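You operate a simulated robot arm through the tools that you are given. There is no shell and no other tool. Be economical: measure what you need, move in short steps, check, and stop when the job is done.

You are at the controls of a simulated two-armed robot. One attempt, no reset.

Task
Stack the small carton labelled "relays" from the end of the bench by the small grey shelf on top of the small carton marked "lenses". Pick up the tag labelled "No 47" with one hand, pass it to the other hand and put it on the top of the grey sheet rack. Fetch the grey foam pad and set it in the sample carton. Press the zero button two times. Fetch the green bearing block from the top shelf of the low rack and set it on the end of the wooden table away from the jig. Put the red capped fitting on the second shelf from the bottom from the top of the blue rack away on the middle shelf of the blue rack. Take the blue wheel and put it in the tray of the green shaker. The order is free. Set down upright: green bearing block, red capped fitting.

It is judged by the outcome, as a careful person would: the job done as asked, and still so three seconds after it is handed in. It fails if anything else is knocked over, pushed out of place, dropped, spilled or broken. Flat cloth is picked up by pressing the open fingertips on it (5 to 10 N) and closing them slowly along it; thin cloth reads only 2 to 8 mm in the jaws.

Robot
Two 7-joint arms with three-finger grippers on one trunk, on a base that drives. Base frame: it is fixed to the floor where the robot stands at the start and does not move with it; the origin is under the middle of the robot, x ahead of it, y to its left, z up. Lengths are in mm, angles in degrees, forces in N, time in s.
The left shoulder is at the start at [30, 124, 1008], the right one opposite. With the tool pointing down near the work surface each hand reaches from about 100 to 700 mm from the robot's upright axis, wherever it stands, measured 20 degrees to its own side. Places, roughly: blue wheel (6x6x4 cm) [-5800, 3900, 1600]; end of the wooden table away from the jig [-700, 2100, 800]; green bearing block [-250, 4000, 1000]; grey foam pad (5x6x3 cm) [800, 1400, 900]; middle shelf of the blue rack [-1000, 3800, 800]; red capped fitting (4x4x7 cm) [-600, 3900, 500]; sample carton [-750, 2000, 750]; small carton [750, 0, 1000]; tag [1000, -500, 750]; top of the grey sheet rack (22x54 cm) [320, -2320, 820]; tray of the green shaker (24x29 cm) [-5920, 3820, 860]; zero button [500, 1500, 900]. Payload 2.2 kg a hand.
The tool frame of a hand sits at the grasp point between the pads (the TCP): z along the fingers, y along the line on which they close. The tips reach 28 mm beyond it. Largest opening 102 mm; the body of the gripper starts 71 mm behind the TCP.
Orientation is that of the tool frame in the base frame, as [roll, pitch, yaw] about the fixed x, y, z axes, in that order (R = Rz(yaw) Ry(pitch) Rx(roll)). With the fingers straight down and closing along the base's y, the tool's x points along the base's -x, its y along +y and its z along -z.

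Tools
- The arms move only by the tool arm_command. It takes "left_motion", "right_motion" or both (then of equal length, played together; a hand with none holds still); each is a list of rows, each an object (a shift or turn left out is 0, a gripper value left out holds the last) with "delta_pos": the shift along the tool's x, y, z in mm, a list of three; "dr": the turn, a rotation vector about the tool's x, y, z in degrees, a list of three; "grip": the gripper command, from -1 (fully open) to 1 (shut), values between in proportion. In form: [{"delta_pos": [x, y, z], "dr": [wx, wy, wz], "grip": grip}, ...]. A call has 1 to 20 rows; each row shifts and turns the commanded pose from where the row before left it, along the tool's axes as they then stand. Each row takes 0.2 s and may step no farther than 50 mm and 8.6 degrees from the row before; otherwise, or with a gripper value out of range, the whole call is refused. A pose out of reach is approached as far as the arm can. The call stops where the force on the tool passes 40 N (or 10 N more than at its start, if that is more) or the arm is blocked; 0.2 s more then pass. The fingers move at their own pace and stop on an object; they squeeze with about 33 N. The grip force told is the motor's: it shows also when the fingers shut on nothing. Time passes only in rows, and 0.2 s behind the last, so rows that do not move let the fingers close. The reply holds the time, the measured pose of the TCP, the force on the tool along the base axes, the opening and the grip force, in the units named above and with some noise, with the torque about the TCP (base axes, N m) and any sound that the robot's microphone picked up.
- Cameras (640 x 400 px; columns grow to the right, rows downward): "scene" is now at [43, -9.7, 1715.1]; the picture's right is [-0.15, -0.99, 0.00], its down [-0.81, 0.12, -0.58] and it looks along [0.57, -0.09, -0.82] (base axes); focal length 284 px, centre (320, 200). "left" rides on the left gripper at [72, 38, -86] in its tool frame; the picture's right is [-0.47, 0.89, 0.00], its down [-0.60, -0.32, -0.73] and it looks along [-0.65, -0.34, 0.68] (tool axes); focal length 256 px, centre (320, 200). "right" rides on the right gripper at [69, 44, -86] in its tool frame; the picture's right is [-0.53, 0.85, 0.00], its down [-0.58, -0.36, -0.73] and it looks along [-0.62, -0.39, 0.68] (tool axes); focal length 256 px, centre (320, 200). There is no depth. A picture from a camera that has moved, and an enlarged one, comes with that camera's place and axes in the base frame and with its lens.
- grab_frame(camera): a new picture of that camera. No time passes.
- lift_body(by): slides the trunk up (or, below 0, down) by that many mm; the arms and the scene camera ride with it, the base frame stays. It gives what a move gives, with no picture.
- steer(legs): drives the robot by 1 to 6 legs, each [ahead, left, turn to the left] in mm, mm and degrees, along the robot's own axes; the way and the turn of a leg run together, so that a leg with both is an arc; at most 1500 mm and 180 degrees a leg. The arms and the cameras ride along, it lands a little off, and it stops where it bumps. It gives what a move gives.
- turn_head(pan, tilt): turns the head with the scene camera to pan (to the left, within 143 degrees either way) and tilt (down, from -29 to 69), counted from straight ahead of the robot. It gives what a move gives.
- zoom(camera, box): a new picture of the part [left, top, right, bottom] of that camera's present view, enlarged. No time passes.
- close_job(): hands the job in; it is judged then, once.

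Go step by step. Nothing tells you exact positions but the pictures and the camera data: compare them with the known pose of the tool, close in by small moves and look again before you grip or let go. The budget is 207 turns and 210 pictures, counting those below and the enlarged ones. Unless the task says otherwise, let go and move clear before handing in.

The tools are called after ">>>" by a JSON object that holds its "method" and its "body". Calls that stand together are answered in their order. arm_command: Moves the arms, as the interface text tells. Its arguments: {"type":"object","properties":{"left_motion":{"type":"array","items":{"type":"object","properties":{"delta_pos":{"type":"array","items":{"type":"number"}},"dr":{"type":"array","items":{"type":"number"}},"grip":{"type":"number"}}}},"right_motion":{"type":"array","items":{"type":"object","properties":{"delta_pos":{"type":"array","items":{"type":"number"}},"dr":{"type":"array","items":{"type":"number"}},"grip":{"type":"number"}}}}},"required":[]} The other tools are called the same way: lift_body (by) slides the trunk up or down; steer (legs) drives the base; turn_head (pan, tilt) turns the head that bears the scene camera; grab_frame (camera) takes a picture; zoom (camera, box) takes an enlarged picture of a part of a camera's view; close_job () hands the job in.

At the start:

```text
time: 0.0
left_ee_pos: [561.6, 191.7, 1196.2]
left_orientation: [179.9, 0.0, 179.9]
left_force: [0.4, -0.1, -0.2]
left_torque: [-0.02, 0.01, 0.03]
left_grip_width: 102.2
left_grip_force: 0.1
right_ee_pos: [384.7, -167.4, 1123.9]
right_orientation: [180.0, 0.0, -179.9]
right_force: [0.6, 0.4, 0.1]
right_torque: [0.08, -0.02, 0.02]
right_grip_width: 101.8
right_grip_force: 0.0
trunk travel left (down, up): [-250.0, 290.0]
robot x, y, heading: [1.9, 1.2, -0.2]
head pan, tilt: [-8.6, 54.6]
```

scene: 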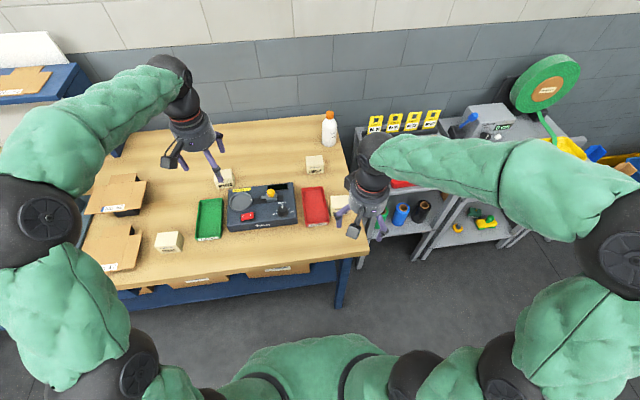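
right: 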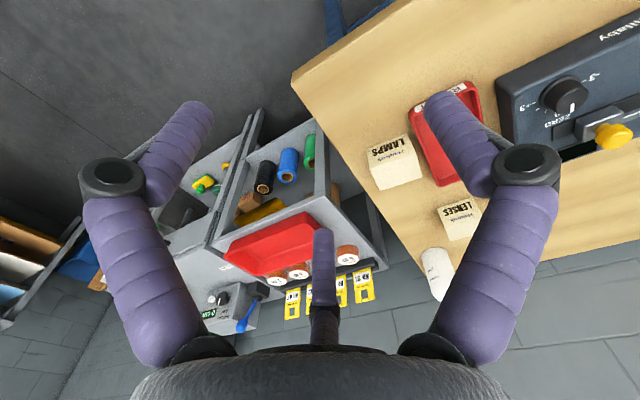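
left: 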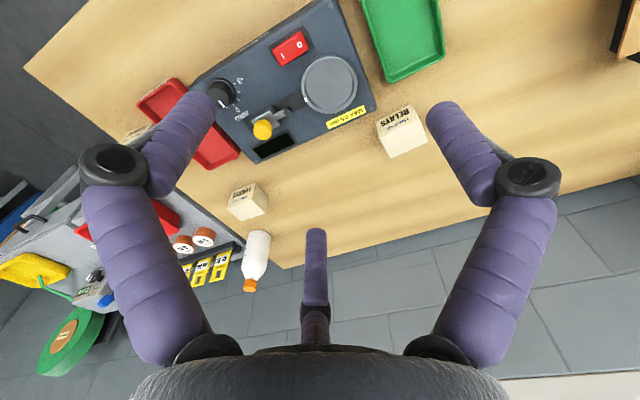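

I see the bench with several small cartons and, to its right, small grey shelves. I'll read the labels first.

>>> {"method": "zoom", "body": {"camera": "scene", "box": [80, 110, 360, 285]}}

>>> {"method": "zoom", "body": {"camera": "left", "box": [200, 80, 460, 300]}}

>>> {"method": "zoom", "body": {"camera": "scene", "box": [340, 80, 640, 270]}}

```text
2.29 times, centred on (220, 198) of scene
camera zoom: at [43.0, -9.7, 1715.1], right [-0.15, -0.99, 0.0], down [-0.81, 0.12, -0.58], along [0.57, -0.09, -0.82], focal length 648 px, centre (549, 206)
```

zoom: 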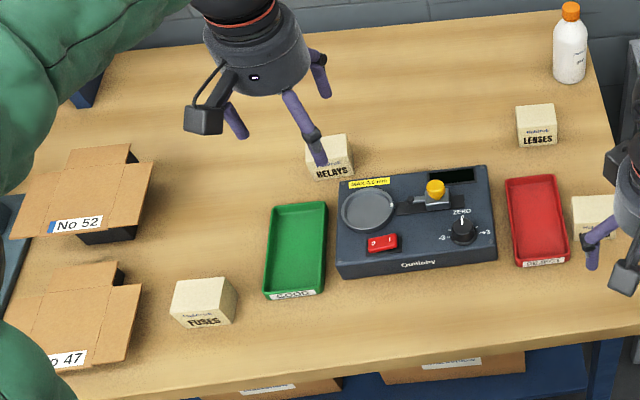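

```text
1.82 times, centred on (330, 190) of left
camera zoom: at [489.3, 230.2, 1281.0], right [0.47, 0.89, 0.0], down [0.6, -0.32, 0.73], along [0.65, -0.34, -0.68], focal length 465 px, centre (302, 218)
```

zoom: 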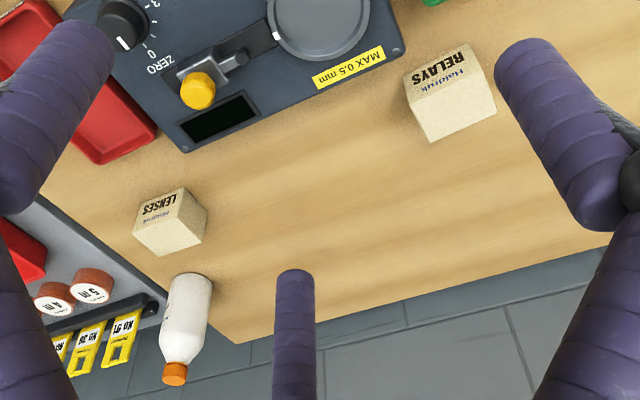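

```text
2.11 times, centred on (490, 175) of scene
camera zoom: at [43.0, -9.7, 1715.1], right [-0.15, -0.99, 0.0], down [-0.81, 0.12, -0.58], along [0.57, -0.09, -0.82], focal length 597 px, centre (-38, 253)
```

zoom: 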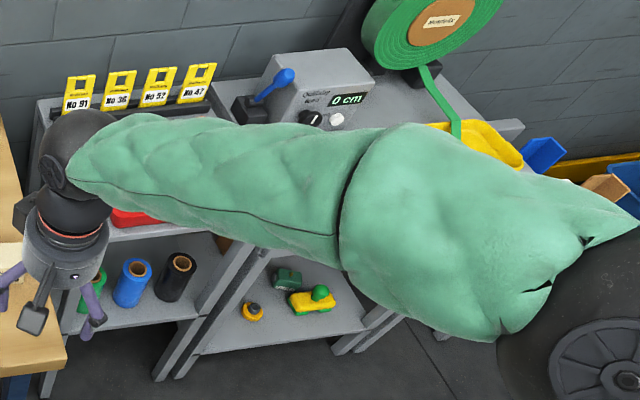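

The relays, lenses, lamps and fuses cartons are on the bench and the tag No 47 is rightmost in the row on the grey shelf. I'll survey the rest of the room.

>>> {"method": "turn_head", "body": {"pan": 60, "tilt": 25}}

>>> {"method": "grab_frame", "body": {"camera": "scene"}}

>>> {"method": "turn_head", "body": {"pan": 120, "tilt": 20}}

>>> {"method": "grab_frame", "body": {"camera": "scene"}}

>>> {"method": "turn_head", "body": {"pan": -90, "tilt": 25}}

>>> {"method": "grab_frame", "body": {"camera": "scene"}}

>>> {"method": "turn_head", "body": {"pan": 0, "tilt": 30}}

>>> {"method": "grab_frame", "body": {"camera": "scene"}}

```text
time: 1.4
left_ee_pos: [560.6, 192.6, 1195.4]
left_orientation: [-179.9, 0.0, -180.0]
left_force: [0.2, 1.3, 0.0]
left_torque: [0.01, 0.01, -0.03]
left_grip_width: 101.8
left_grip_force: 0.1
right_ee_pos: [383.3, -167.2, 1124.1]
right_orientation: [-179.9, 0.0, 180.0]
right_force: [-0.1, 0.7, 0.0]
right_torque: [-0.03, -0.02, -0.02]
right_grip_width: 102.0
right_grip_force: 0.0
trunk travel left (down, up): [-250.0, 290.0]
robot x, y, heading: [-3.5, 3.9, 0.0]
head pan, tilt: [60.0, 25.0]
```

```text
203 pictures are left
camera scene: at [17.4, 80.9, 1758.6], right [0.87, -0.5, 0.0], down [-0.21, -0.37, -0.91], along [0.45, 0.78, -0.42], focal length 284 px, centre (320, 200)
```

scene: 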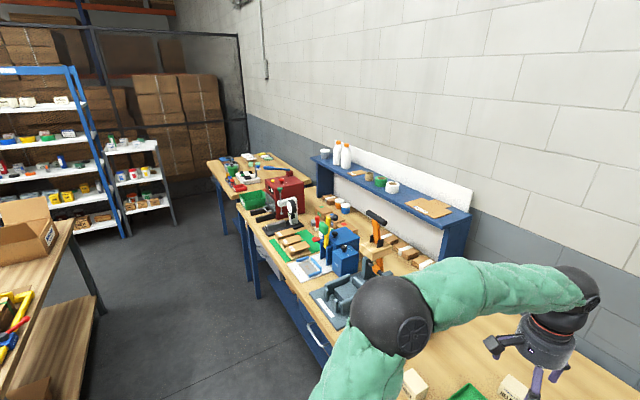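

```text
time: 2.7
left_ee_pos: [560.9, 190.9, 1195.5]
left_orientation: [-180.0, 0.1, 180.0]
left_force: [-0.2, -0.3, 0.6]
left_torque: [-0.02, 0.0, 0.0]
left_grip_width: 102.0
left_grip_force: 0.2
right_ee_pos: [383.6, -168.0, 1124.6]
right_orientation: [-179.9, 0.0, -180.0]
right_force: [-0.1, 0.0, 0.4]
right_torque: [0.03, -0.01, 0.02]
right_grip_width: 101.9
right_grip_force: 0.0
trunk travel left (down, up): [-250.0, 290.0]
robot x, y, heading: [1.1, 2.1, 0.1]
head pan, tilt: [120.0, 20.0]
```

```text
202 pictures are left
camera scene: at [-75.2, 81.8, 1766.7], right [0.87, 0.5, 0.0], down [0.17, -0.3, -0.94], along [-0.47, 0.81, -0.34], focal length 284 px, centre (320, 200)
```

scene: 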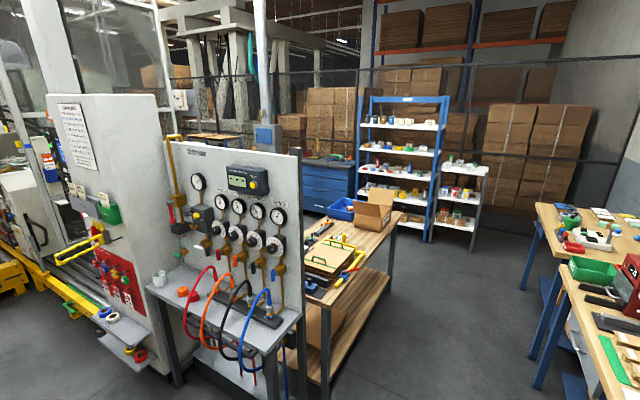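

```text
time: 5.7
left_ee_pos: [560.3, 190.7, 1196.6]
left_orientation: [180.0, 0.0, -180.0]
left_force: [0.1, 0.0, 0.6]
left_torque: [-0.02, -0.02, 0.0]
left_grip_width: 101.9
left_grip_force: 0.0
right_ee_pos: [383.9, -168.1, 1123.8]
right_orientation: [-180.0, 0.0, 179.9]
right_force: [-0.2, 0.2, -0.3]
right_torque: [0.01, 0.0, 0.02]
right_grip_width: 102.0
right_grip_force: 0.1
trunk travel left (down, up): [-250.0, 290.0]
robot x, y, heading: [1.0, -2.6, 0.1]
head pan, tilt: [-90.0, 25.0]
```

```text
201 pictures are left
camera scene: at [-28.7, -91.0, 1758.6], right [-1.0, 0.0, 0.0], down [0.0, 0.42, -0.91], along [0.0, -0.91, -0.42], focal length 284 px, centre (320, 200)
```

scene: 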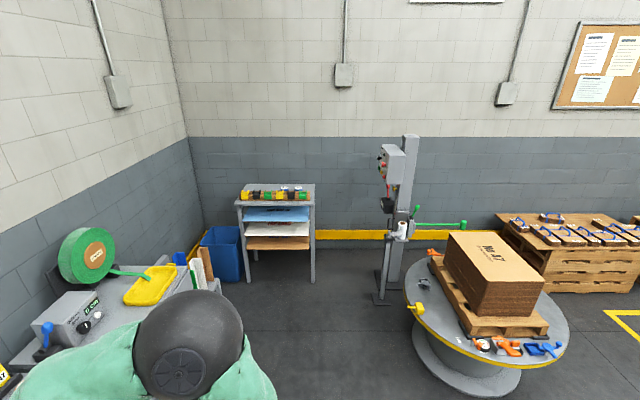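

```text
time: 7.4
left_ee_pos: [560.8, 190.7, 1195.2]
left_orientation: [-180.0, 0.0, 179.9]
left_force: [0.2, -0.3, -0.2]
left_torque: [-0.02, -0.03, -0.01]
left_grip_width: 102.1
left_grip_force: 0.0
right_ee_pos: [383.6, -167.2, 1123.4]
right_orientation: [180.0, 0.0, 180.0]
right_force: [-0.1, 0.2, -0.1]
right_torque: [-0.05, -0.01, 0.02]
right_grip_width: 102.0
right_grip_force: 0.1
trunk travel left (down, up): [-250.0, 290.0]
robot x, y, heading: [2.2, 2.5, 0.1]
head pan, tilt: [0.0, 30.0]
```

```text
200 pictures are left
camera scene: at [61.7, 1.0, 1750.6], right [0.0, -1.0, 0.0], down [-0.5, 0.0, -0.87], along [0.87, 0.0, -0.5], focal length 284 px, centre (320, 200)
```

scene: 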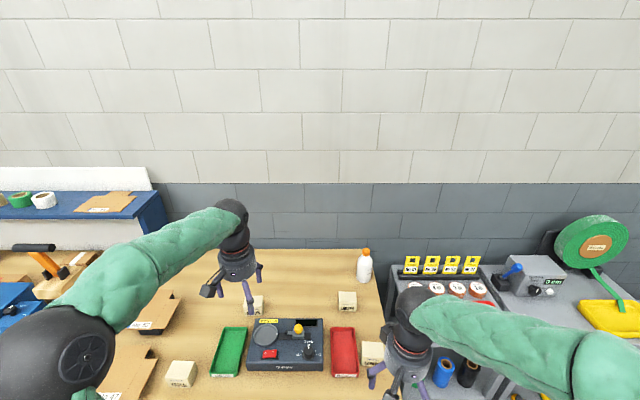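

The tag rack stands on the small grey shelf and the grey sheet rack is far to the right, with other stations to the left. I'll start with the cartons: drive a bit closer and look down.

>>> {"method": "steer", "body": {"legs": [[130, 0, 0]]}}

>>> {"method": "turn_head", "body": {"pan": 0, "tilt": 55}}

>>> {"method": "grab_frame", "body": {"camera": "scene"}}

>>> {"method": "grab_frame", "body": {"camera": "left"}}

```text
time: 8.7
left_ee_pos: [690.2, 188.1, 1195.6]
left_orientation: [-179.9, -0.1, 179.8]
left_force: [0.0, -0.7, -0.7]
left_torque: [0.01, 0.07, 0.02]
left_grip_width: 102.1
left_grip_force: 0.1
right_ee_pos: [511.6, -168.3, 1122.4]
right_orientation: [180.0, -0.1, 179.8]
right_force: [1.3, 0.4, 0.0]
right_torque: [0.02, 0.04, -0.01]
right_grip_width: 102.1
right_grip_force: 0.0
trunk travel left (down, up): [-250.0, 290.0]
robot x, y, heading: [129.4, -0.3, -0.2]
head pan, tilt: [0.0, 30.0]
```

```text
time: 9.6
left_ee_pos: [688.0, 189.1, 1196.1]
left_orientation: [-180.0, 0.0, 179.8]
left_force: [0.0, -0.2, -0.1]
left_torque: [-0.02, 0.0, -0.01]
left_grip_width: 102.2
left_grip_force: 0.0
right_ee_pos: [510.9, -169.0, 1124.4]
right_orientation: [-179.9, 0.0, 179.9]
right_force: [0.1, 0.3, -1.1]
right_torque: [0.03, 0.02, -0.01]
right_grip_width: 101.7
right_grip_force: 0.1
trunk travel left (down, up): [-250.0, 290.0]
robot x, y, heading: [125.8, 1.7, 0.1]
head pan, tilt: [0.0, 55.0]
```

```text
199 pictures are left
camera scene: at [171.2, 0.7, 1714.7], right [0.0, -1.0, 0.0], down [-0.82, 0.0, -0.57], along [0.57, 0.0, -0.82], focal length 284 px, centre (320, 200)
```

scene: 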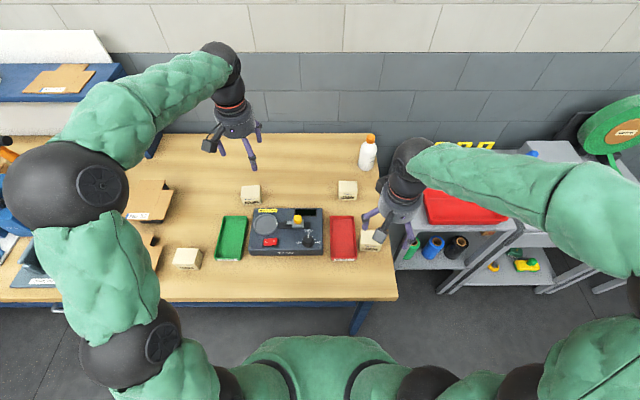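

```text
198 pictures are left
camera left: at [617.8, 228.3, 1280.8], right [0.47, 0.88, 0.0], down [0.6, -0.32, 0.73], along [0.65, -0.34, -0.68], focal length 256 px, centre (320, 200)
```

left: 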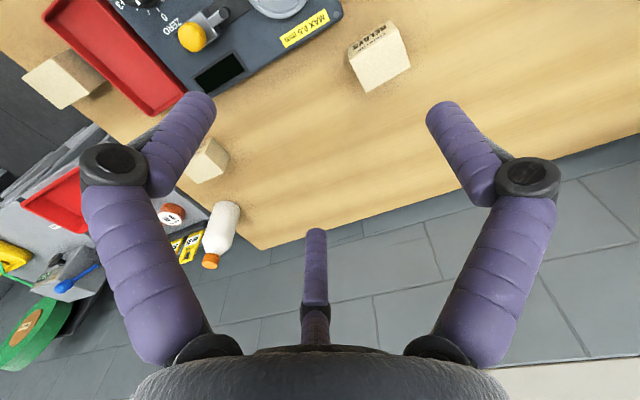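

The gripper looks three-fingered in the hand picture, so I'll close it once here in free air to see how the fingers really move.

>>> {"method": "arm_command", "body": {"left_motion": [{"grip": 0.5}, {}, {}]}}

>>> {"method": "grab_frame", "body": {"camera": "left"}}

```text
time: 10.3
left_ee_pos: [688.4, 189.0, 1195.3]
left_orientation: [180.0, 0.0, 179.9]
left_force: [0.1, 0.3, 0.4]
left_torque: [0.0, -0.02, -0.01]
left_grip_width: 25.7
left_grip_force: 0.1
right_ee_pos: [510.8, -168.8, 1124.1]
right_orientation: [180.0, 0.1, 179.7]
right_force: [-0.4, 0.8, 0.4]
right_torque: [0.01, -0.01, 0.02]
right_grip_width: 102.4
right_grip_force: 0.0
trunk travel left (down, up): [-250.0, 290.0]
robot x, y, heading: [127.6, 0.6, -0.1]
head pan, tilt: [0.0, 55.0]
```

```text
197 pictures are left
camera left: at [617.7, 228.3, 1280.9], right [0.47, 0.88, 0.0], down [0.6, -0.32, 0.73], along [0.65, -0.34, -0.68], focal length 256 px, centre (320, 200)
```

left: 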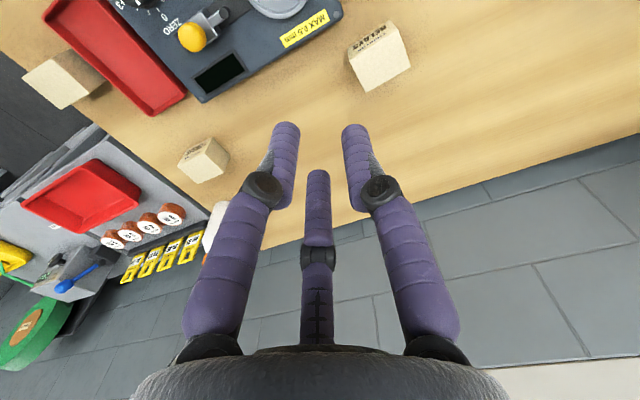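

The gripper closes concentrically. The relays carton is about at (771, 249, 880); I'll open and hover over it.

>>> {"method": "arm_command", "body": {"left_motion": [{"delta_pos": [-28, 20, 30], "grip": -1}, {"delta_pos": [-28, 20, 30]}, {"delta_pos": [-27, 20, 30]}, {"delta_pos": [0, 0, 40]}, {"delta_pos": [0, 0, 40]}, {}]}}

>>> {"method": "grab_frame", "body": {"camera": "left"}}

>>> {"method": "zoom", "body": {"camera": "scene", "box": [180, 100, 420, 250]}}

```text
time: 11.8
left_ee_pos: [776.1, 247.9, 1025.8]
left_orientation: [180.0, 0.1, 179.8]
left_force: [0.1, -0.2, -0.2]
left_torque: [0.0, -0.02, 0.04]
left_grip_width: 102.1
left_grip_force: 0.1
right_ee_pos: [510.3, -168.2, 1123.5]
right_orientation: [-180.0, -0.1, 179.9]
right_force: [0.5, -0.1, 0.0]
right_torque: [-0.01, -0.01, 0.01]
right_grip_width: 102.0
right_grip_force: 0.1
trunk travel left (down, up): [-250.0, 290.0]
robot x, y, heading: [126.0, 2.2, -0.2]
head pan, tilt: [0.0, 55.0]
```

```text
196 pictures are left
camera left: at [704.6, 287.7, 1111.1], right [0.47, 0.88, 0.0], down [0.6, -0.32, 0.73], along [0.65, -0.34, -0.68], focal length 256 px, centre (320, 200)
```

left: 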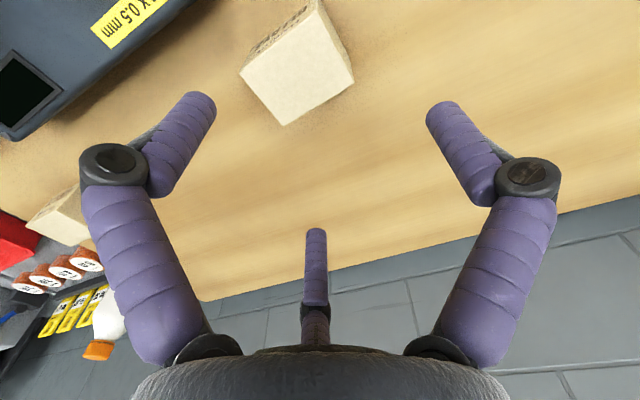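

```text
2.67 times, centred on (300, 175) of scene
camera zoom: at [169.8, 0.4, 1714.7], right [0.0, -1.0, 0.0], down [-0.82, 0.0, -0.57], along [0.57, 0.0, -0.82], focal length 756 px, centre (373, 267)
```

zoom: 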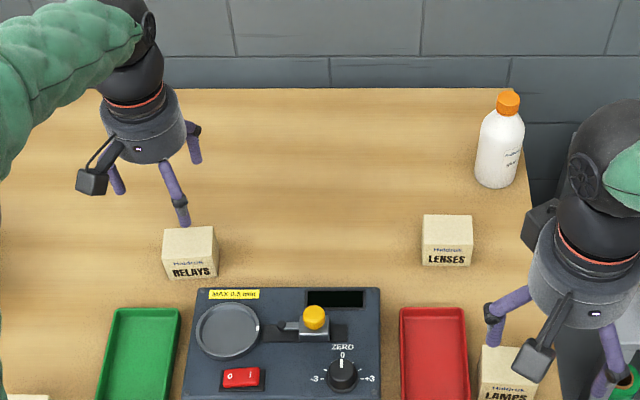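

The relays carton's top is at about z 915, centre (765, 239), turned about 6°. I'll line up and descend around it.

>>> {"method": "arm_command", "body": {"left_motion": [{"delta_pos": [11, -9, 0], "dr": [0, 0, -6]}, {"delta_pos": [0, 0, 30]}, {"delta_pos": [0, 0, 25]}, {}]}}

>>> {"method": "grab_frame", "body": {"camera": "left"}}

>>> {"method": "zoom", "body": {"camera": "scene", "box": [180, 100, 420, 250]}}

```text
time: 12.8
left_ee_pos: [764.2, 241.5, 971.5]
left_orientation: [-180.0, 0.0, -174.2]
left_force: [0.1, -0.4, 0.7]
left_torque: [-0.01, 0.0, -0.01]
left_grip_width: 101.8
left_grip_force: 0.0
right_ee_pos: [511.1, -168.8, 1124.3]
right_orientation: [-180.0, 0.0, 179.8]
right_force: [-0.2, -0.6, 0.0]
right_torque: [-0.01, 0.01, 0.02]
right_grip_width: 102.0
right_grip_force: 0.0
trunk travel left (down, up): [-250.0, 290.0]
robot x, y, heading: [123.8, -1.1, 0.0]
head pan, tilt: [0.0, 55.0]
```

```text
194 pictures are left
camera left: at [689.2, 273.0, 1057.4], right [0.37, 0.93, 0.0], down [0.63, -0.25, 0.73], along [0.68, -0.27, -0.68], focal length 256 px, centre (320, 200)
```

left: 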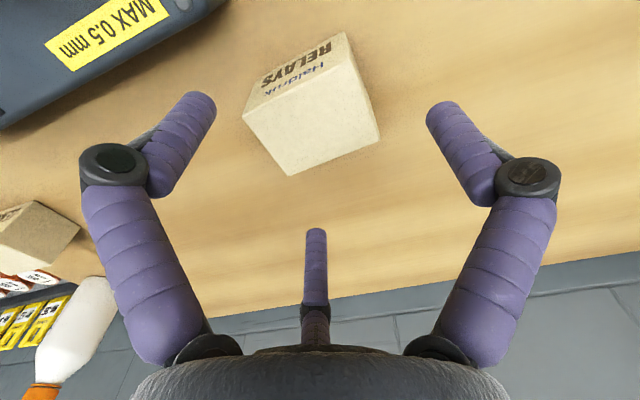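

```text
2.67 times, centred on (300, 175) of scene
camera zoom: at [171.0, 0.8, 1714.6], right [0.0, -1.0, 0.0], down [-0.82, 0.0, -0.57], along [0.57, 0.0, -0.82], focal length 756 px, centre (373, 267)
```

zoom: 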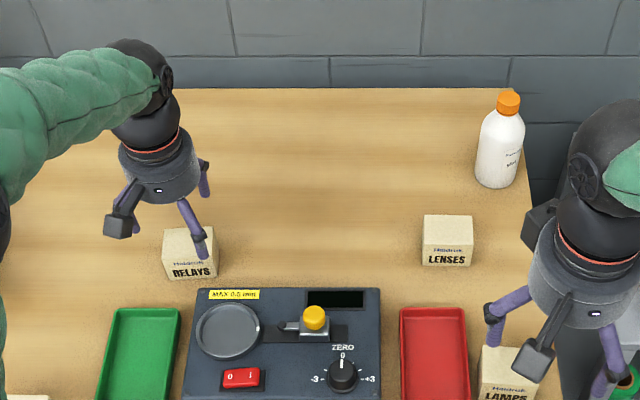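

Aligned within a few mm. Descending and closing.

>>> {"method": "arm_command", "body": {"left_motion": [{"delta_pos": [-2, -2, 30]}, {"delta_pos": [0, 0, 30]}, {"delta_pos": [0, 0, 16]}, {}, {"grip": 1}, {}, {}, {}, {}]}}

>>> {"method": "grab_frame", "body": {"camera": "left"}}

```text
time: 13.9
left_ee_pos: [761.0, 236.6, 905.6]
left_orientation: [180.0, 0.5, -174.0]
left_force: [-17.4, -7.4, 48.1]
left_torque: [-1.4, 2.13, -0.21]
left_grip_width: 58.9
left_grip_force: 45.0
right_ee_pos: [505.9, -171.3, 1126.7]
right_orientation: [179.9, 0.3, 179.7]
right_force: [0.8, -0.5, 0.1]
right_torque: [-0.03, 0.01, -0.02]
right_grip_width: 102.2
right_grip_force: 0.0
trunk travel left (down, up): [-250.0, 290.0]
robot x, y, heading: [129.6, -0.9, -0.4]
head pan, tilt: [0.0, 55.0]
stopped in row 5 (left hand): the force on the tool passed its limit at 51 N (the readings are from after the stop); the commanded pose is now the measured one
```

```text
192 pictures are left
camera left: at [685.2, 268.2, 990.9], right [0.37, 0.93, 0.0], down [0.63, -0.25, 0.74], along [0.69, -0.27, -0.68], focal length 256 px, centre (320, 200)
```

left: 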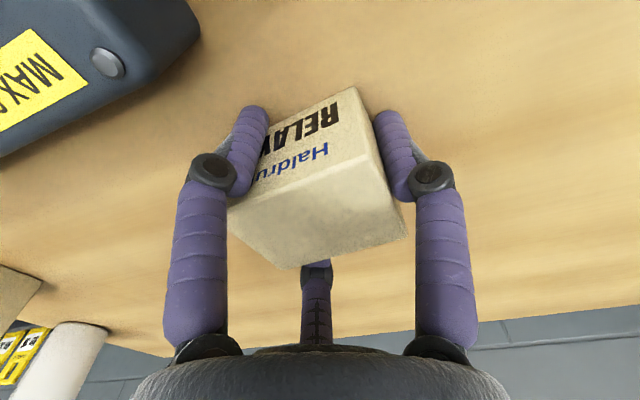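

Force is upward with the carton between the fingers; the tips may touch the bench. I'll ease up slightly and continue closing.

>>> {"method": "arm_command", "body": {"left_motion": [{"delta_pos": [0, 0, -3], "grip": 1}, {}, {}]}}

```text
time: 14.7
left_ee_pos: [760.5, 237.0, 905.4]
left_orientation: [180.0, 0.4, -174.2]
left_force: [-10.7, -10.0, 51.6]
left_torque: [-1.39, 2.11, 0.47]
left_grip_width: 58.6
left_grip_force: 32.7
right_ee_pos: [505.6, -170.8, 1125.2]
right_orientation: [179.8, 0.1, 179.8]
right_force: [0.0, 0.0, -0.1]
right_torque: [0.01, -0.01, 0.01]
right_grip_width: 102.0
right_grip_force: 0.1
trunk travel left (down, up): [-250.0, 290.0]
robot x, y, heading: [127.5, 0.2, -0.3]
head pan, tilt: [0.0, 55.0]
```

>>> {"method": "arm_command", "body": {"left_motion": [{"delta_pos": [0, 0, -12], "grip": 1}, {}, {}]}}

>>> {"method": "grab_frame", "body": {"camera": "left"}}

```text
time: 15.5
left_ee_pos: [762.4, 238.2, 909.5]
left_orientation: [180.0, -0.2, -174.2]
left_force: [-1.1, 0.5, -1.1]
left_torque: [0.04, -0.02, 0.02]
left_grip_width: 58.3
left_grip_force: 33.6
right_ee_pos: [510.5, -169.3, 1123.9]
right_orientation: [-180.0, 0.0, 179.8]
right_force: [-0.2, 0.6, -0.3]
right_torque: [-0.01, 0.03, 0.01]
right_grip_width: 102.0
right_grip_force: 0.0
trunk travel left (down, up): [-250.0, 290.0]
robot x, y, heading: [125.3, -0.8, -0.0]
head pan, tilt: [0.0, 55.0]
```

```text
191 pictures are left
camera left: at [688.1, 270.0, 996.1], right [0.37, 0.93, 0.0], down [0.64, -0.25, 0.73], along [0.68, -0.27, -0.68], focal length 256 px, centre (320, 200)
```

left: 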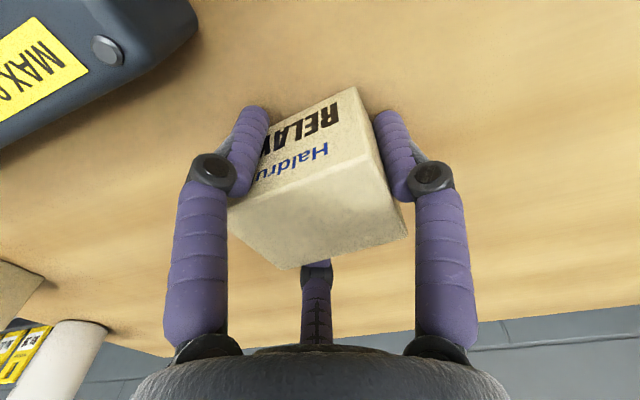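

Carton gripped at 58 mm (bench top is near z 878). I'll lift it, move the right hand aside, and look at the lenses carton.

>>> {"method": "arm_command", "body": {"left_motion": [{"delta_pos": [0, 0, -40], "grip": 1}, {"delta_pos": [0, 0, -40]}, {"delta_pos": [0, 0, -40]}, {"delta_pos": [0, 0, -20]}, {}], "right_motion": [{"delta_pos": [0, -50, 0]}, {"delta_pos": [0, -50, 0]}, {"delta_pos": [0, -50, 0]}, {"delta_pos": [0, -50, 0]}, {}]}}

>>> {"method": "arm_command", "body": {"left_motion": [{"delta_pos": [0, -45, 0], "dr": [0, 0, 6]}, {"delta_pos": [0, -45, 0]}, {"delta_pos": [0, -45, 0]}, {"delta_pos": [0, -45, 0]}, {"delta_pos": [0, -45, 0]}, {"delta_pos": [0, -30, 0]}, {}]}}

>>> {"method": "zoom", "body": {"camera": "scene", "box": [180, 100, 420, 250]}}

>>> {"method": "grab_frame", "body": {"camera": "left"}}

>>> {"method": "grab_frame", "body": {"camera": "right"}}

```text
time: 16.7
left_ee_pos: [763.3, 238.8, 1054.2]
left_orientation: [-179.9, -0.1, -174.2]
left_force: [0.2, 0.5, -0.6]
left_torque: [0.02, -0.02, 0.01]
left_grip_width: 58.3
left_grip_force: 32.7
right_ee_pos: [509.2, -368.6, 1121.0]
right_orientation: [-179.9, 0.0, 179.8]
right_force: [-0.5, 0.2, 0.0]
right_torque: [0.02, 0.0, 0.0]
right_grip_width: 102.0
right_grip_force: 0.0
trunk travel left (down, up): [-250.0, 290.0]
robot x, y, heading: [126.4, -0.5, -0.3]
head pan, tilt: [0.0, 55.0]
```

```text
time: 18.3
left_ee_pos: [767.0, -14.7, 1052.0]
left_orientation: [-180.0, 0.0, 179.8]
left_force: [-0.9, 0.2, -0.7]
left_torque: [0.0, 0.02, 0.01]
left_grip_width: 58.2
left_grip_force: 33.2
right_ee_pos: [509.5, -367.1, 1119.2]
right_orientation: [-180.0, 0.0, 179.9]
right_force: [0.4, -0.2, 0.3]
right_torque: [-0.04, 0.02, 0.01]
right_grip_width: 102.0
right_grip_force: 0.1
trunk travel left (down, up): [-250.0, 290.0]
robot x, y, heading: [123.5, 0.1, 0.1]
head pan, tilt: [0.0, 55.0]
```

```text
2.67 times, centred on (300, 175) of scene
camera zoom: at [170.9, 1.1, 1714.6], right [0.0, -1.0, 0.0], down [-0.82, 0.0, -0.57], along [0.57, 0.0, -0.82], focal length 756 px, centre (373, 267)
```

zoom: 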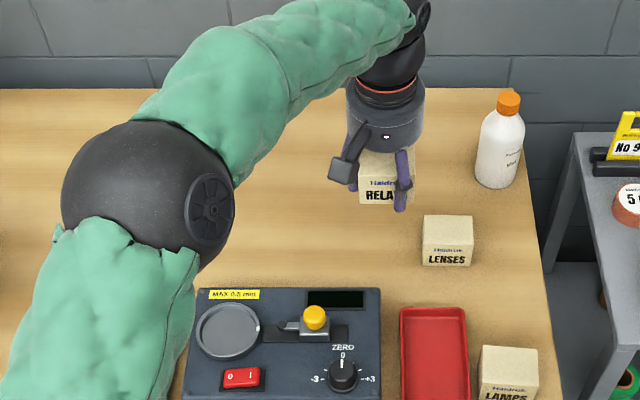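

```text
189 pictures are left
camera left: at [695.5, 24.6, 1138.0], right [0.47, 0.88, 0.0], down [0.6, -0.32, 0.73], along [0.65, -0.34, -0.68], focal length 256 px, centre (320, 200)
```

left: 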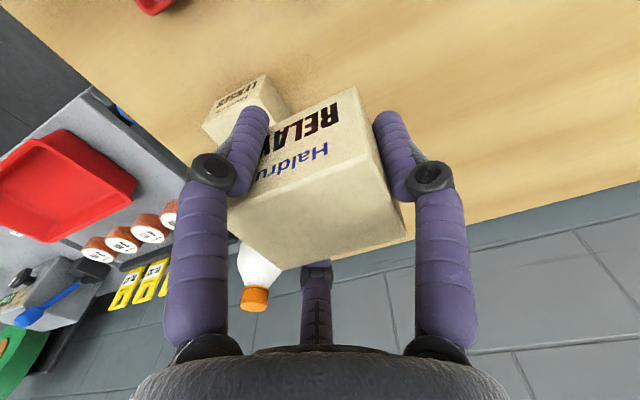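

```text
188 pictures are left
camera right: at [440.0, -324.2, 1208.1], right [0.54, 0.84, 0.0], down [0.58, -0.37, 0.73], along [0.62, -0.39, -0.68], focal length 256 px, centre (320, 200)
```

right: 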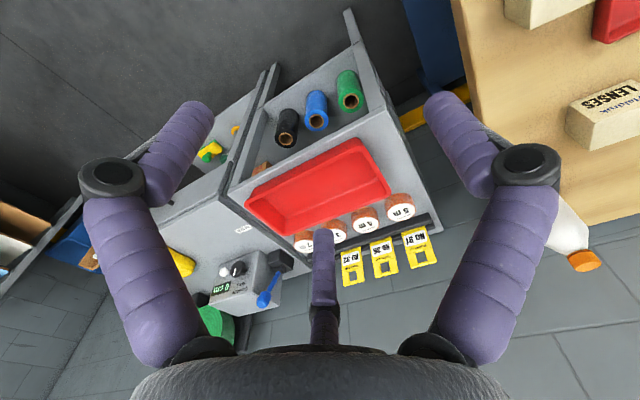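

Lenses carton centre is about (779, -98). I'll move above it and lower to just above its top.

>>> {"method": "arm_command", "body": {"left_motion": [{"delta_pos": [-6, -42, 0]}, {"delta_pos": [-6, -41, 0]}, {"delta_pos": [0, 0, 30]}, {"delta_pos": [0, 0, 28]}, {}]}}

>>> {"method": "zoom", "body": {"camera": "scene", "box": [280, 120, 420, 208]}}

>>> {"method": "grab_frame", "body": {"camera": "left"}}

```text
time: 19.5
left_ee_pos: [777.4, -99.6, 991.0]
left_orientation: [-179.8, 0.0, 179.9]
left_force: [0.8, -0.3, 0.2]
left_torque: [0.0, 0.01, -0.04]
left_grip_width: 58.3
left_grip_force: 32.9
right_ee_pos: [508.2, -367.1, 1120.5]
right_orientation: [-180.0, 0.1, 179.6]
right_force: [0.4, 0.8, -0.2]
right_torque: [-0.01, 0.0, 0.03]
right_grip_width: 102.1
right_grip_force: 0.1
trunk travel left (down, up): [-250.0, 290.0]
robot x, y, heading: [126.1, 3.2, -0.1]
head pan, tilt: [0.0, 55.0]
```

```text
4.55 times, centred on (350, 164) of scene
camera zoom: at [170.7, 1.0, 1714.6], right [0.0, -1.0, 0.0], down [-0.82, 0.0, -0.57], along [0.57, 0.0, -0.82], focal length 1290 px, centre (184, 364)
```

zoom: 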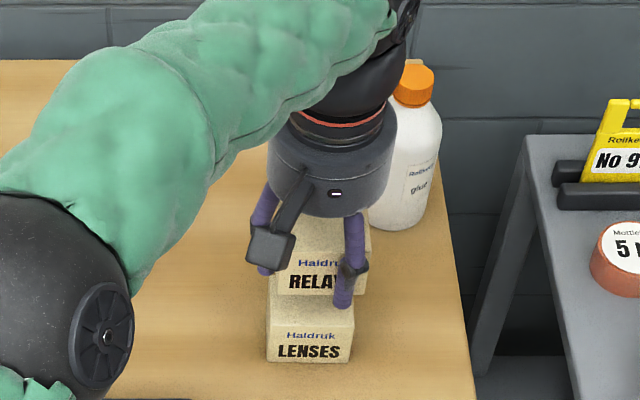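

```text
186 pictures are left
camera left: at [708.0, -60.6, 1078.6], right [0.47, 0.88, 0.0], down [0.6, -0.32, 0.73], along [0.65, -0.34, -0.68], focal length 256 px, centre (320, 200)
```

left: 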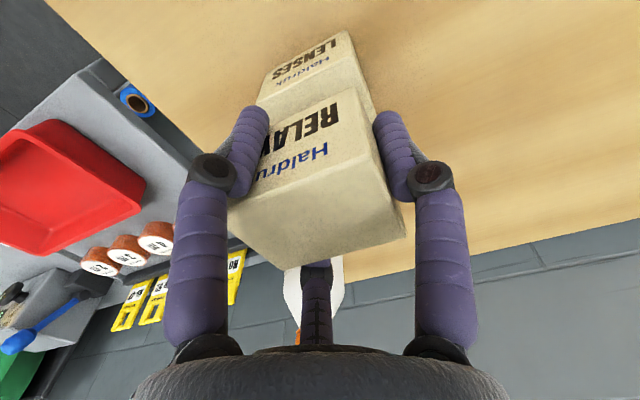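

Nearly aligned. Small correction and lowering gently to contact.

>>> {"method": "arm_command", "body": {"left_motion": [{"delta_pos": [2, 3, 8]}, {"delta_pos": [0, 0, 8]}, {}]}}

>>> {"method": "zoom", "body": {"camera": "scene", "box": [280, 120, 420, 208]}}

```text
time: 20.3
left_ee_pos: [776.7, -95.3, 977.1]
left_orientation: [-180.0, -0.2, 179.9]
left_force: [0.5, 0.6, -1.7]
left_torque: [-0.02, 0.01, -0.01]
left_grip_width: 58.4
left_grip_force: 32.6
right_ee_pos: [510.4, -368.0, 1121.4]
right_orientation: [180.0, -0.1, 179.9]
right_force: [-0.2, 1.2, 0.1]
right_torque: [-0.03, -0.03, -0.02]
right_grip_width: 102.0
right_grip_force: 0.1
trunk travel left (down, up): [-250.0, 290.0]
robot x, y, heading: [131.5, 0.8, -0.1]
head pan, tilt: [0.0, 55.0]
```

```text
4.55 times, centred on (350, 164) of scene
camera zoom: at [170.8, 0.7, 1714.6], right [0.0, -1.0, 0.0], down [-0.82, 0.0, -0.57], along [0.57, 0.0, -0.82], focal length 1290 px, centre (184, 364)
```

zoom: 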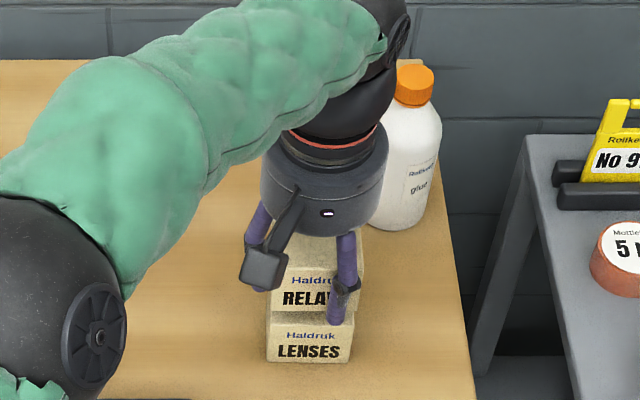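

>>> {"method": "arm_command", "body": {"left_motion": [{"delta_pos": [0, 0, 4]}, {}, {"delta_pos": [0, 0, 4]}, {}, {"delta_pos": [0, 0, 3]}, {}]}}

>>> {"method": "zoom", "body": {"camera": "scene", "box": [280, 120, 420, 208]}}

```text
time: 21.7
left_ee_pos: [776.6, -96.5, 965.3]
left_orientation: [179.9, -0.1, 179.9]
left_force: [0.2, 0.2, -1.1]
left_torque: [-0.02, -0.02, -0.03]
left_grip_width: 58.5
left_grip_force: 33.1
right_ee_pos: [509.6, -367.5, 1120.2]
right_orientation: [-180.0, 0.0, 179.8]
right_force: [1.0, -0.7, 0.5]
right_torque: [-0.05, 0.01, -0.02]
right_grip_width: 102.0
right_grip_force: 0.1
trunk travel left (down, up): [-250.0, 290.0]
robot x, y, heading: [132.8, 0.2, -0.2]
head pan, tilt: [0.0, 55.0]
```

```text
4.55 times, centred on (350, 164) of scene
camera zoom: at [170.9, 0.6, 1714.6], right [0.0, -1.0, 0.0], down [-0.82, 0.0, -0.57], along [0.57, 0.0, -0.82], focal length 1290 px, centre (184, 364)
```

zoom: 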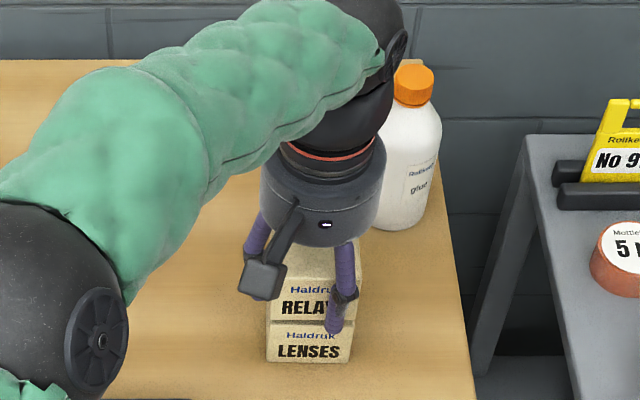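

>>> {"method": "arm_command", "body": {"left_motion": [{"delta_pos": [0, 3, 2]}, {}, {"delta_pos": [0, 0, 2]}, {}, {"delta_pos": [0, 0, 2]}, {}]}}

```text
time: 23.1
left_ee_pos: [776.3, -94.0, 959.5]
left_orientation: [180.0, -0.1, 179.9]
left_force: [0.1, 0.4, -0.1]
left_torque: [0.02, -0.01, 0.03]
left_grip_width: 58.3
left_grip_force: 33.0
right_ee_pos: [509.4, -368.9, 1119.7]
right_orientation: [179.9, 0.1, 179.8]
right_force: [0.3, 0.1, -0.8]
right_torque: [0.01, 0.03, -0.01]
right_grip_width: 102.2
right_grip_force: 0.1
trunk travel left (down, up): [-250.0, 290.0]
robot x, y, heading: [129.7, -1.4, -0.2]
head pan, tilt: [0.0, 55.0]
```

>>> {"method": "arm_command", "body": {"left_motion": [{"delta_pos": [0, 0, 2]}, {}, {"delta_pos": [0, 0, 2]}, {}]}}

>>> {"method": "zoom", "body": {"camera": "scene", "box": [300, 145, 400, 205]}}

```text
time: 24.1
left_ee_pos: [778.0, -94.2, 956.1]
left_orientation: [180.0, -0.2, 179.9]
left_force: [0.8, -0.9, -1.5]
left_torque: [-0.01, 0.03, -0.03]
left_grip_width: 58.2
left_grip_force: 32.1
right_ee_pos: [509.0, -368.4, 1120.5]
right_orientation: [-180.0, 0.1, 179.8]
right_force: [0.1, -0.1, 0.0]
right_torque: [0.0, 0.01, 0.0]
right_grip_width: 101.8
right_grip_force: 0.1
trunk travel left (down, up): [-250.0, 290.0]
robot x, y, heading: [127.2, 2.4, -0.2]
head pan, tilt: [0.0, 55.0]
```

```text
6.40 times, centred on (350, 175) of scene
camera zoom: at [171.0, 0.5, 1714.6], right [0.0, -1.0, 0.0], down [-0.82, 0.0, -0.57], along [0.57, 0.0, -0.82], focal length 1816 px, centre (128, 360)
```

zoom: 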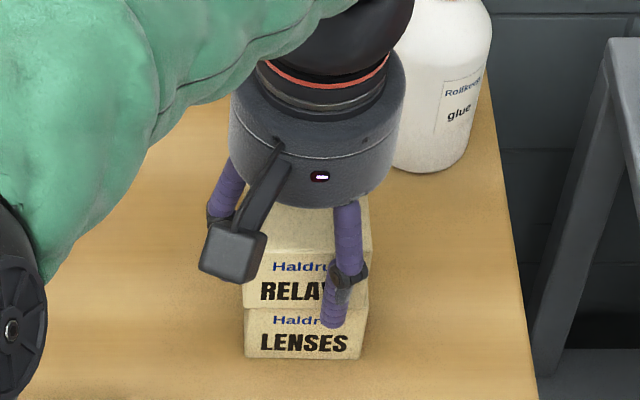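

>>> {"method": "arm_command", "body": {"left_motion": [{"delta_pos": [0, 0, 2]}, {}, {"delta_pos": [0, 0, 2]}, {}]}}

>>> {"method": "zoom", "body": {"camera": "scene", "box": [300, 145, 400, 205]}}

```text
time: 25.1
left_ee_pos: [776.1, -94.6, 955.7]
left_orientation: [-180.0, 0.2, 179.9]
left_force: [0.2, 1.4, 16.8]
left_torque: [0.43, -0.13, 0.02]
left_grip_width: 58.5
left_grip_force: 33.6
right_ee_pos: [507.9, -367.4, 1121.9]
right_orientation: [180.0, 0.0, 179.8]
right_force: [-0.4, 0.1, 0.7]
right_torque: [-0.01, -0.01, 0.0]
right_grip_width: 102.0
right_grip_force: 0.0
trunk travel left (down, up): [-250.0, 290.0]
robot x, y, heading: [127.4, 1.2, -0.5]
head pan, tilt: [0.0, 55.0]
```

```text
6.40 times, centred on (350, 175) of scene
camera zoom: at [169.1, 0.9, 1714.8], right [0.0, -1.0, 0.0], down [-0.82, 0.0, -0.57], along [0.57, 0.0, -0.82], focal length 1816 px, centre (128, 360)
```

zoom: 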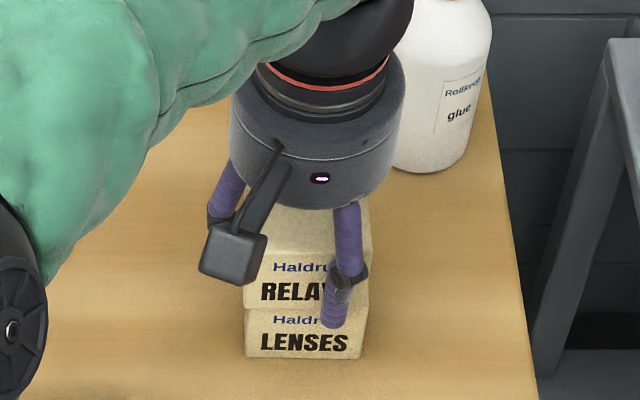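

Contact at 955.8 with 17 N. Relax, release slowly, and lift.

>>> {"method": "arm_command", "body": {"left_motion": [{"delta_pos": [0, 0, -3]}, {}, {"grip": 0}, {"grip": -0.2}, {"grip": -0.6}, {}, {"delta_pos": [0, 0, -20]}, {"delta_pos": [0, 0, -40]}, {"delta_pos": [0, 0, -40]}, {"delta_pos": [0, 0, -40]}, {}]}}

>>> {"method": "zoom", "body": {"camera": "scene", "box": [300, 145, 400, 205]}}

>>> {"method": "grab_frame", "body": {"camera": "left"}}

```text
time: 27.5
left_ee_pos: [778.3, -99.3, 1093.1]
left_orientation: [-179.9, -0.1, 179.8]
left_force: [1.3, 0.3, -0.4]
left_torque: [0.01, 0.01, -0.02]
left_grip_width: 81.7
left_grip_force: 0.1
right_ee_pos: [509.1, -368.0, 1120.5]
right_orientation: [-180.0, 0.0, 179.8]
right_force: [-0.4, 0.1, 0.0]
right_torque: [0.03, 0.04, 0.04]
right_grip_width: 102.1
right_grip_force: 0.1
trunk travel left (down, up): [-250.0, 290.0]
robot x, y, heading: [129.0, 0.4, -0.2]
head pan, tilt: [0.0, 55.0]
```

```text
6.40 times, centred on (350, 175) of scene
camera zoom: at [171.4, 0.6, 1714.6], right [0.0, -1.0, 0.0], down [-0.82, 0.0, -0.57], along [0.57, 0.0, -0.82], focal length 1816 px, centre (128, 360)
```

zoom: 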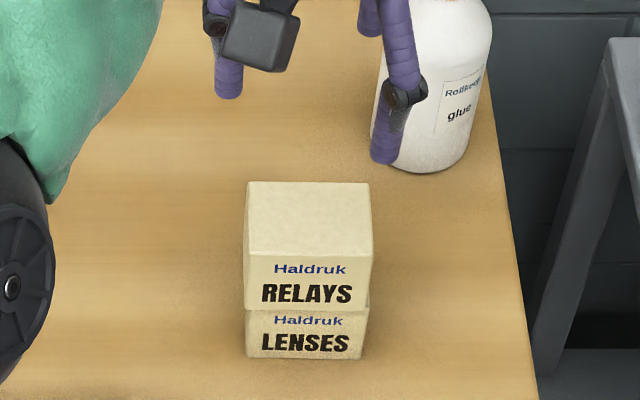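

```text
180 pictures are left
camera left: at [707.9, -59.2, 1179.4], right [0.47, 0.88, 0.0], down [0.6, -0.32, 0.73], along [0.65, -0.34, -0.68], focal length 256 px, centre (320, 200)
```

left: 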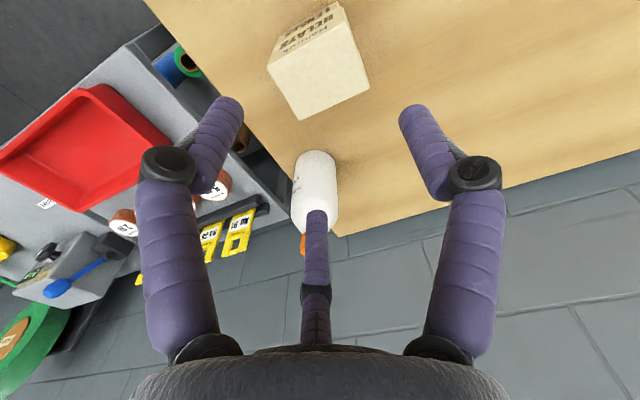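

The carton stack is done. Next the tag: retract the left hand and shift right in front of the grey shelf.

>>> {"method": "arm_command", "body": {"left_motion": [{"delta_pos": [0, 0, -40]}, {"delta_pos": [40, 20, -40]}, {"delta_pos": [50, 0, 0]}, {"delta_pos": [50, 20, 0]}, {"delta_pos": [50, 40, 0]}, {"delta_pos": [40, 40, 0]}, {"delta_pos": [0, 50, 0]}, {"delta_pos": [0, 50, 0]}, {}]}}

>>> {"method": "steer", "body": {"legs": [[0, -400, 0]]}}

>>> {"method": "turn_head", "body": {"pan": 0, "tilt": 50}}

>>> {"method": "grab_frame", "body": {"camera": "scene"}}

>>> {"method": "grab_frame", "body": {"camera": "right"}}

```text
refused: row 2 steps farther than a row can; nothing moved
```

```text
time: 30.0
left_ee_pos: [774.3, -508.0, 1094.1]
left_orientation: [179.9, -0.1, 179.2]
left_force: [-0.1, -0.8, 0.4]
left_torque: [0.02, 0.0, 0.0]
left_grip_width: 81.7
left_grip_force: 0.2
right_ee_pos: [501.5, -774.5, 1120.4]
right_orientation: [180.0, 0.1, 179.2]
right_force: [-0.5, -1.1, -0.3]
right_torque: [0.01, -0.01, 0.03]
right_grip_width: 102.0
right_grip_force: 0.1
trunk travel left (down, up): [-250.0, 290.0]
robot x, y, heading: [124.3, -398.0, -0.9]
head pan, tilt: [0.0, 55.0]
```

```text
time: 30.7
left_ee_pos: [774.3, -505.7, 1094.5]
left_orientation: [-179.8, 0.1, 179.1]
left_force: [-0.2, 0.2, -1.1]
left_torque: [0.01, -0.01, 0.03]
left_grip_width: 82.0
left_grip_force: 0.1
right_ee_pos: [501.9, -773.7, 1120.2]
right_orientation: [-180.0, 0.0, 179.2]
right_force: [0.3, -0.7, 0.3]
right_torque: [0.0, 0.0, 0.01]
right_grip_width: 101.9
right_grip_force: 0.0
trunk travel left (down, up): [-250.0, 290.0]
robot x, y, heading: [124.4, -399.2, -0.8]
head pan, tilt: [0.0, 50.0]
```

```text
179 pictures are left
camera scene: at [172.3, -401.2, 1721.1], right [-0.01, -1.0, 0.0], down [-0.77, 0.01, -0.64], along [0.64, -0.01, -0.77], focal length 284 px, centre (320, 200)
```

scene: 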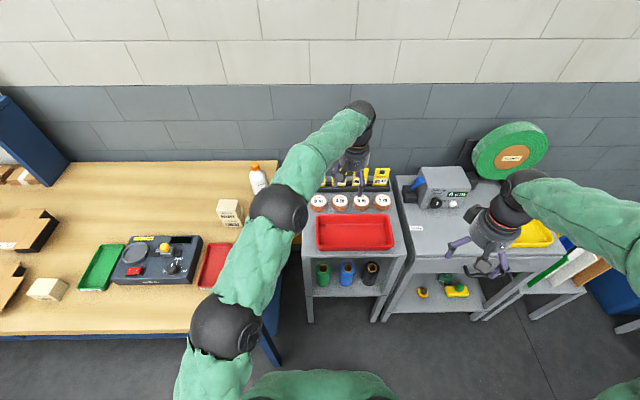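

```text
178 pictures are left
camera right: at [433.0, -729.2, 1208.0], right [0.55, 0.84, 0.0], down [0.57, -0.37, 0.73], along [0.61, -0.4, -0.68], focal length 256 px, centre (320, 200)
```

right: 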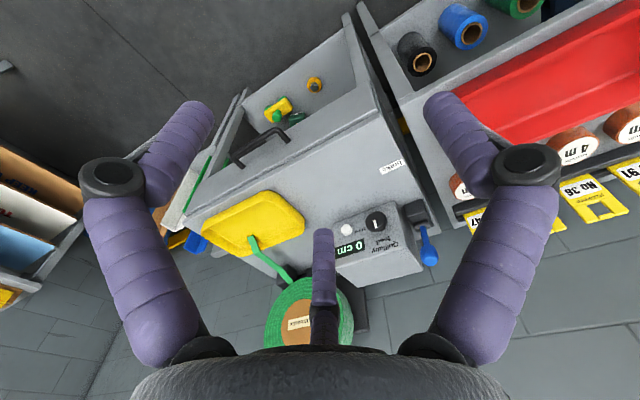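

The hands rode along safely and the stack is still fine. Looking at the tags from the left hand camera.

>>> {"method": "grab_frame", "body": {"camera": "left"}}

>>> {"method": "zoom", "body": {"camera": "scene", "box": [300, 140, 420, 215]}}

```text
177 pictures are left
camera left: at [703.4, -466.8, 1179.6], right [0.48, 0.88, 0.0], down [0.6, -0.32, 0.73], along [0.64, -0.35, -0.68], focal length 256 px, centre (320, 200)
```

left: 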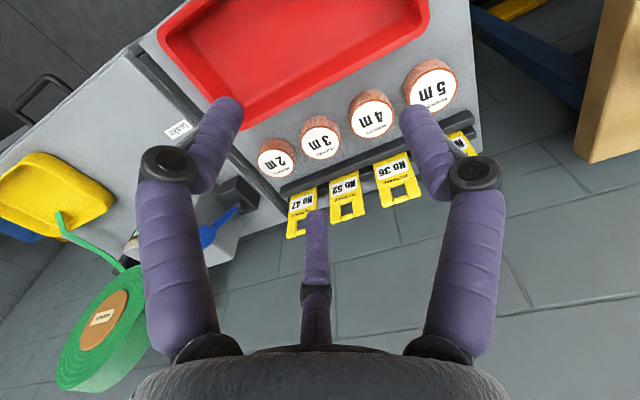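

```text
5.33 times, centred on (360, 178) of scene
camera zoom: at [172.3, -401.2, 1721.1], right [-0.01, -1.0, 0.0], down [-0.77, 0.01, -0.64], along [0.64, -0.01, -0.77], focal length 1513 px, centre (107, 320)
```

zoom: 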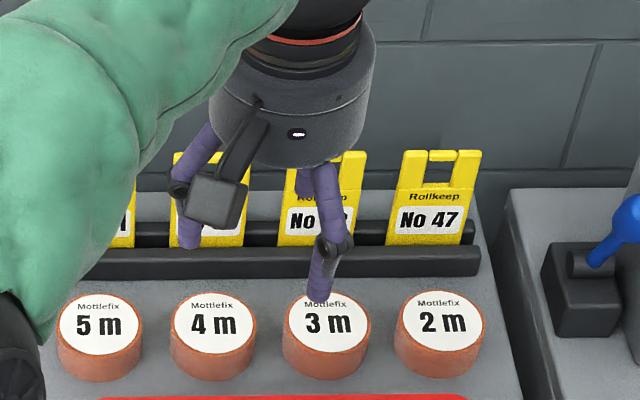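

Tag No 47's label is about (1008, -673, 840). I'll move right clear of the bench corner, then forward so the left hand ends near above it.

>>> {"method": "steer", "body": {"legs": [[0, -170, 1], [100, 0, 0]]}}

>>> {"method": "turn_head", "body": {"pan": 0, "tilt": 66}}

>>> {"method": "grab_frame", "body": {"camera": "scene"}}

>>> {"method": "grab_frame", "body": {"camera": "left"}}

```text
time: 32.9
left_ee_pos: [878.2, -664.4, 1093.0]
left_orientation: [-179.9, -0.1, -179.4]
left_force: [0.3, 1.0, 0.0]
left_torque: [-0.04, 0.02, 0.01]
left_grip_width: 81.7
left_grip_force: 0.1
right_ee_pos: [611.3, -935.3, 1119.8]
right_orientation: [179.9, 0.0, -179.5]
right_force: [-0.3, -0.2, -0.3]
right_torque: [0.0, 0.05, 0.01]
right_grip_width: 102.1
right_grip_force: 0.0
trunk travel left (down, up): [-250.0, 290.0]
robot x, y, heading: [223.5, -573.6, 0.3]
head pan, tilt: [0.0, 50.0]
```

```text
time: 33.7
left_ee_pos: [876.7, -663.6, 1092.8]
left_orientation: [-179.9, 0.0, -179.4]
left_force: [0.2, 0.5, 0.6]
left_torque: [-0.01, 0.01, 0.0]
left_grip_width: 81.8
left_grip_force: 0.1
right_ee_pos: [610.0, -936.1, 1120.9]
right_orientation: [-180.0, 0.1, -179.5]
right_force: [0.0, -0.1, 0.1]
right_torque: [-0.02, 0.0, 0.01]
right_grip_width: 101.9
right_grip_force: 0.1
trunk travel left (down, up): [-250.0, 290.0]
robot x, y, heading: [222.8, -570.7, 0.4]
head pan, tilt: [0.0, 66.0]
```

```text
175 pictures are left
camera scene: at [254.6, -571.7, 1702.0], right [0.01, -1.0, 0.0], down [-0.91, -0.01, -0.41], along [0.41, 0.0, -0.91], focal length 284 px, centre (320, 200)
```

scene: 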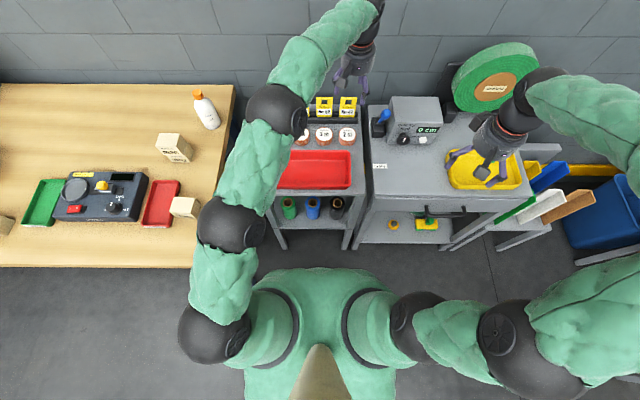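

```text
174 pictures are left
camera left: at [804.6, -625.1, 1179.7], right [0.46, 0.89, 0.0], down [0.61, -0.31, 0.73], along [0.65, -0.33, -0.68], focal length 256 px, centre (320, 200)
```

left: 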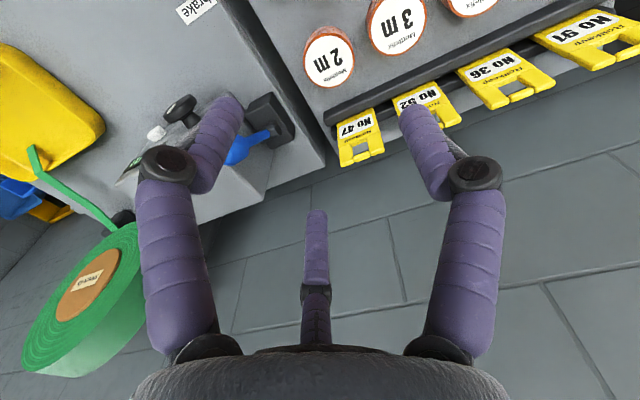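

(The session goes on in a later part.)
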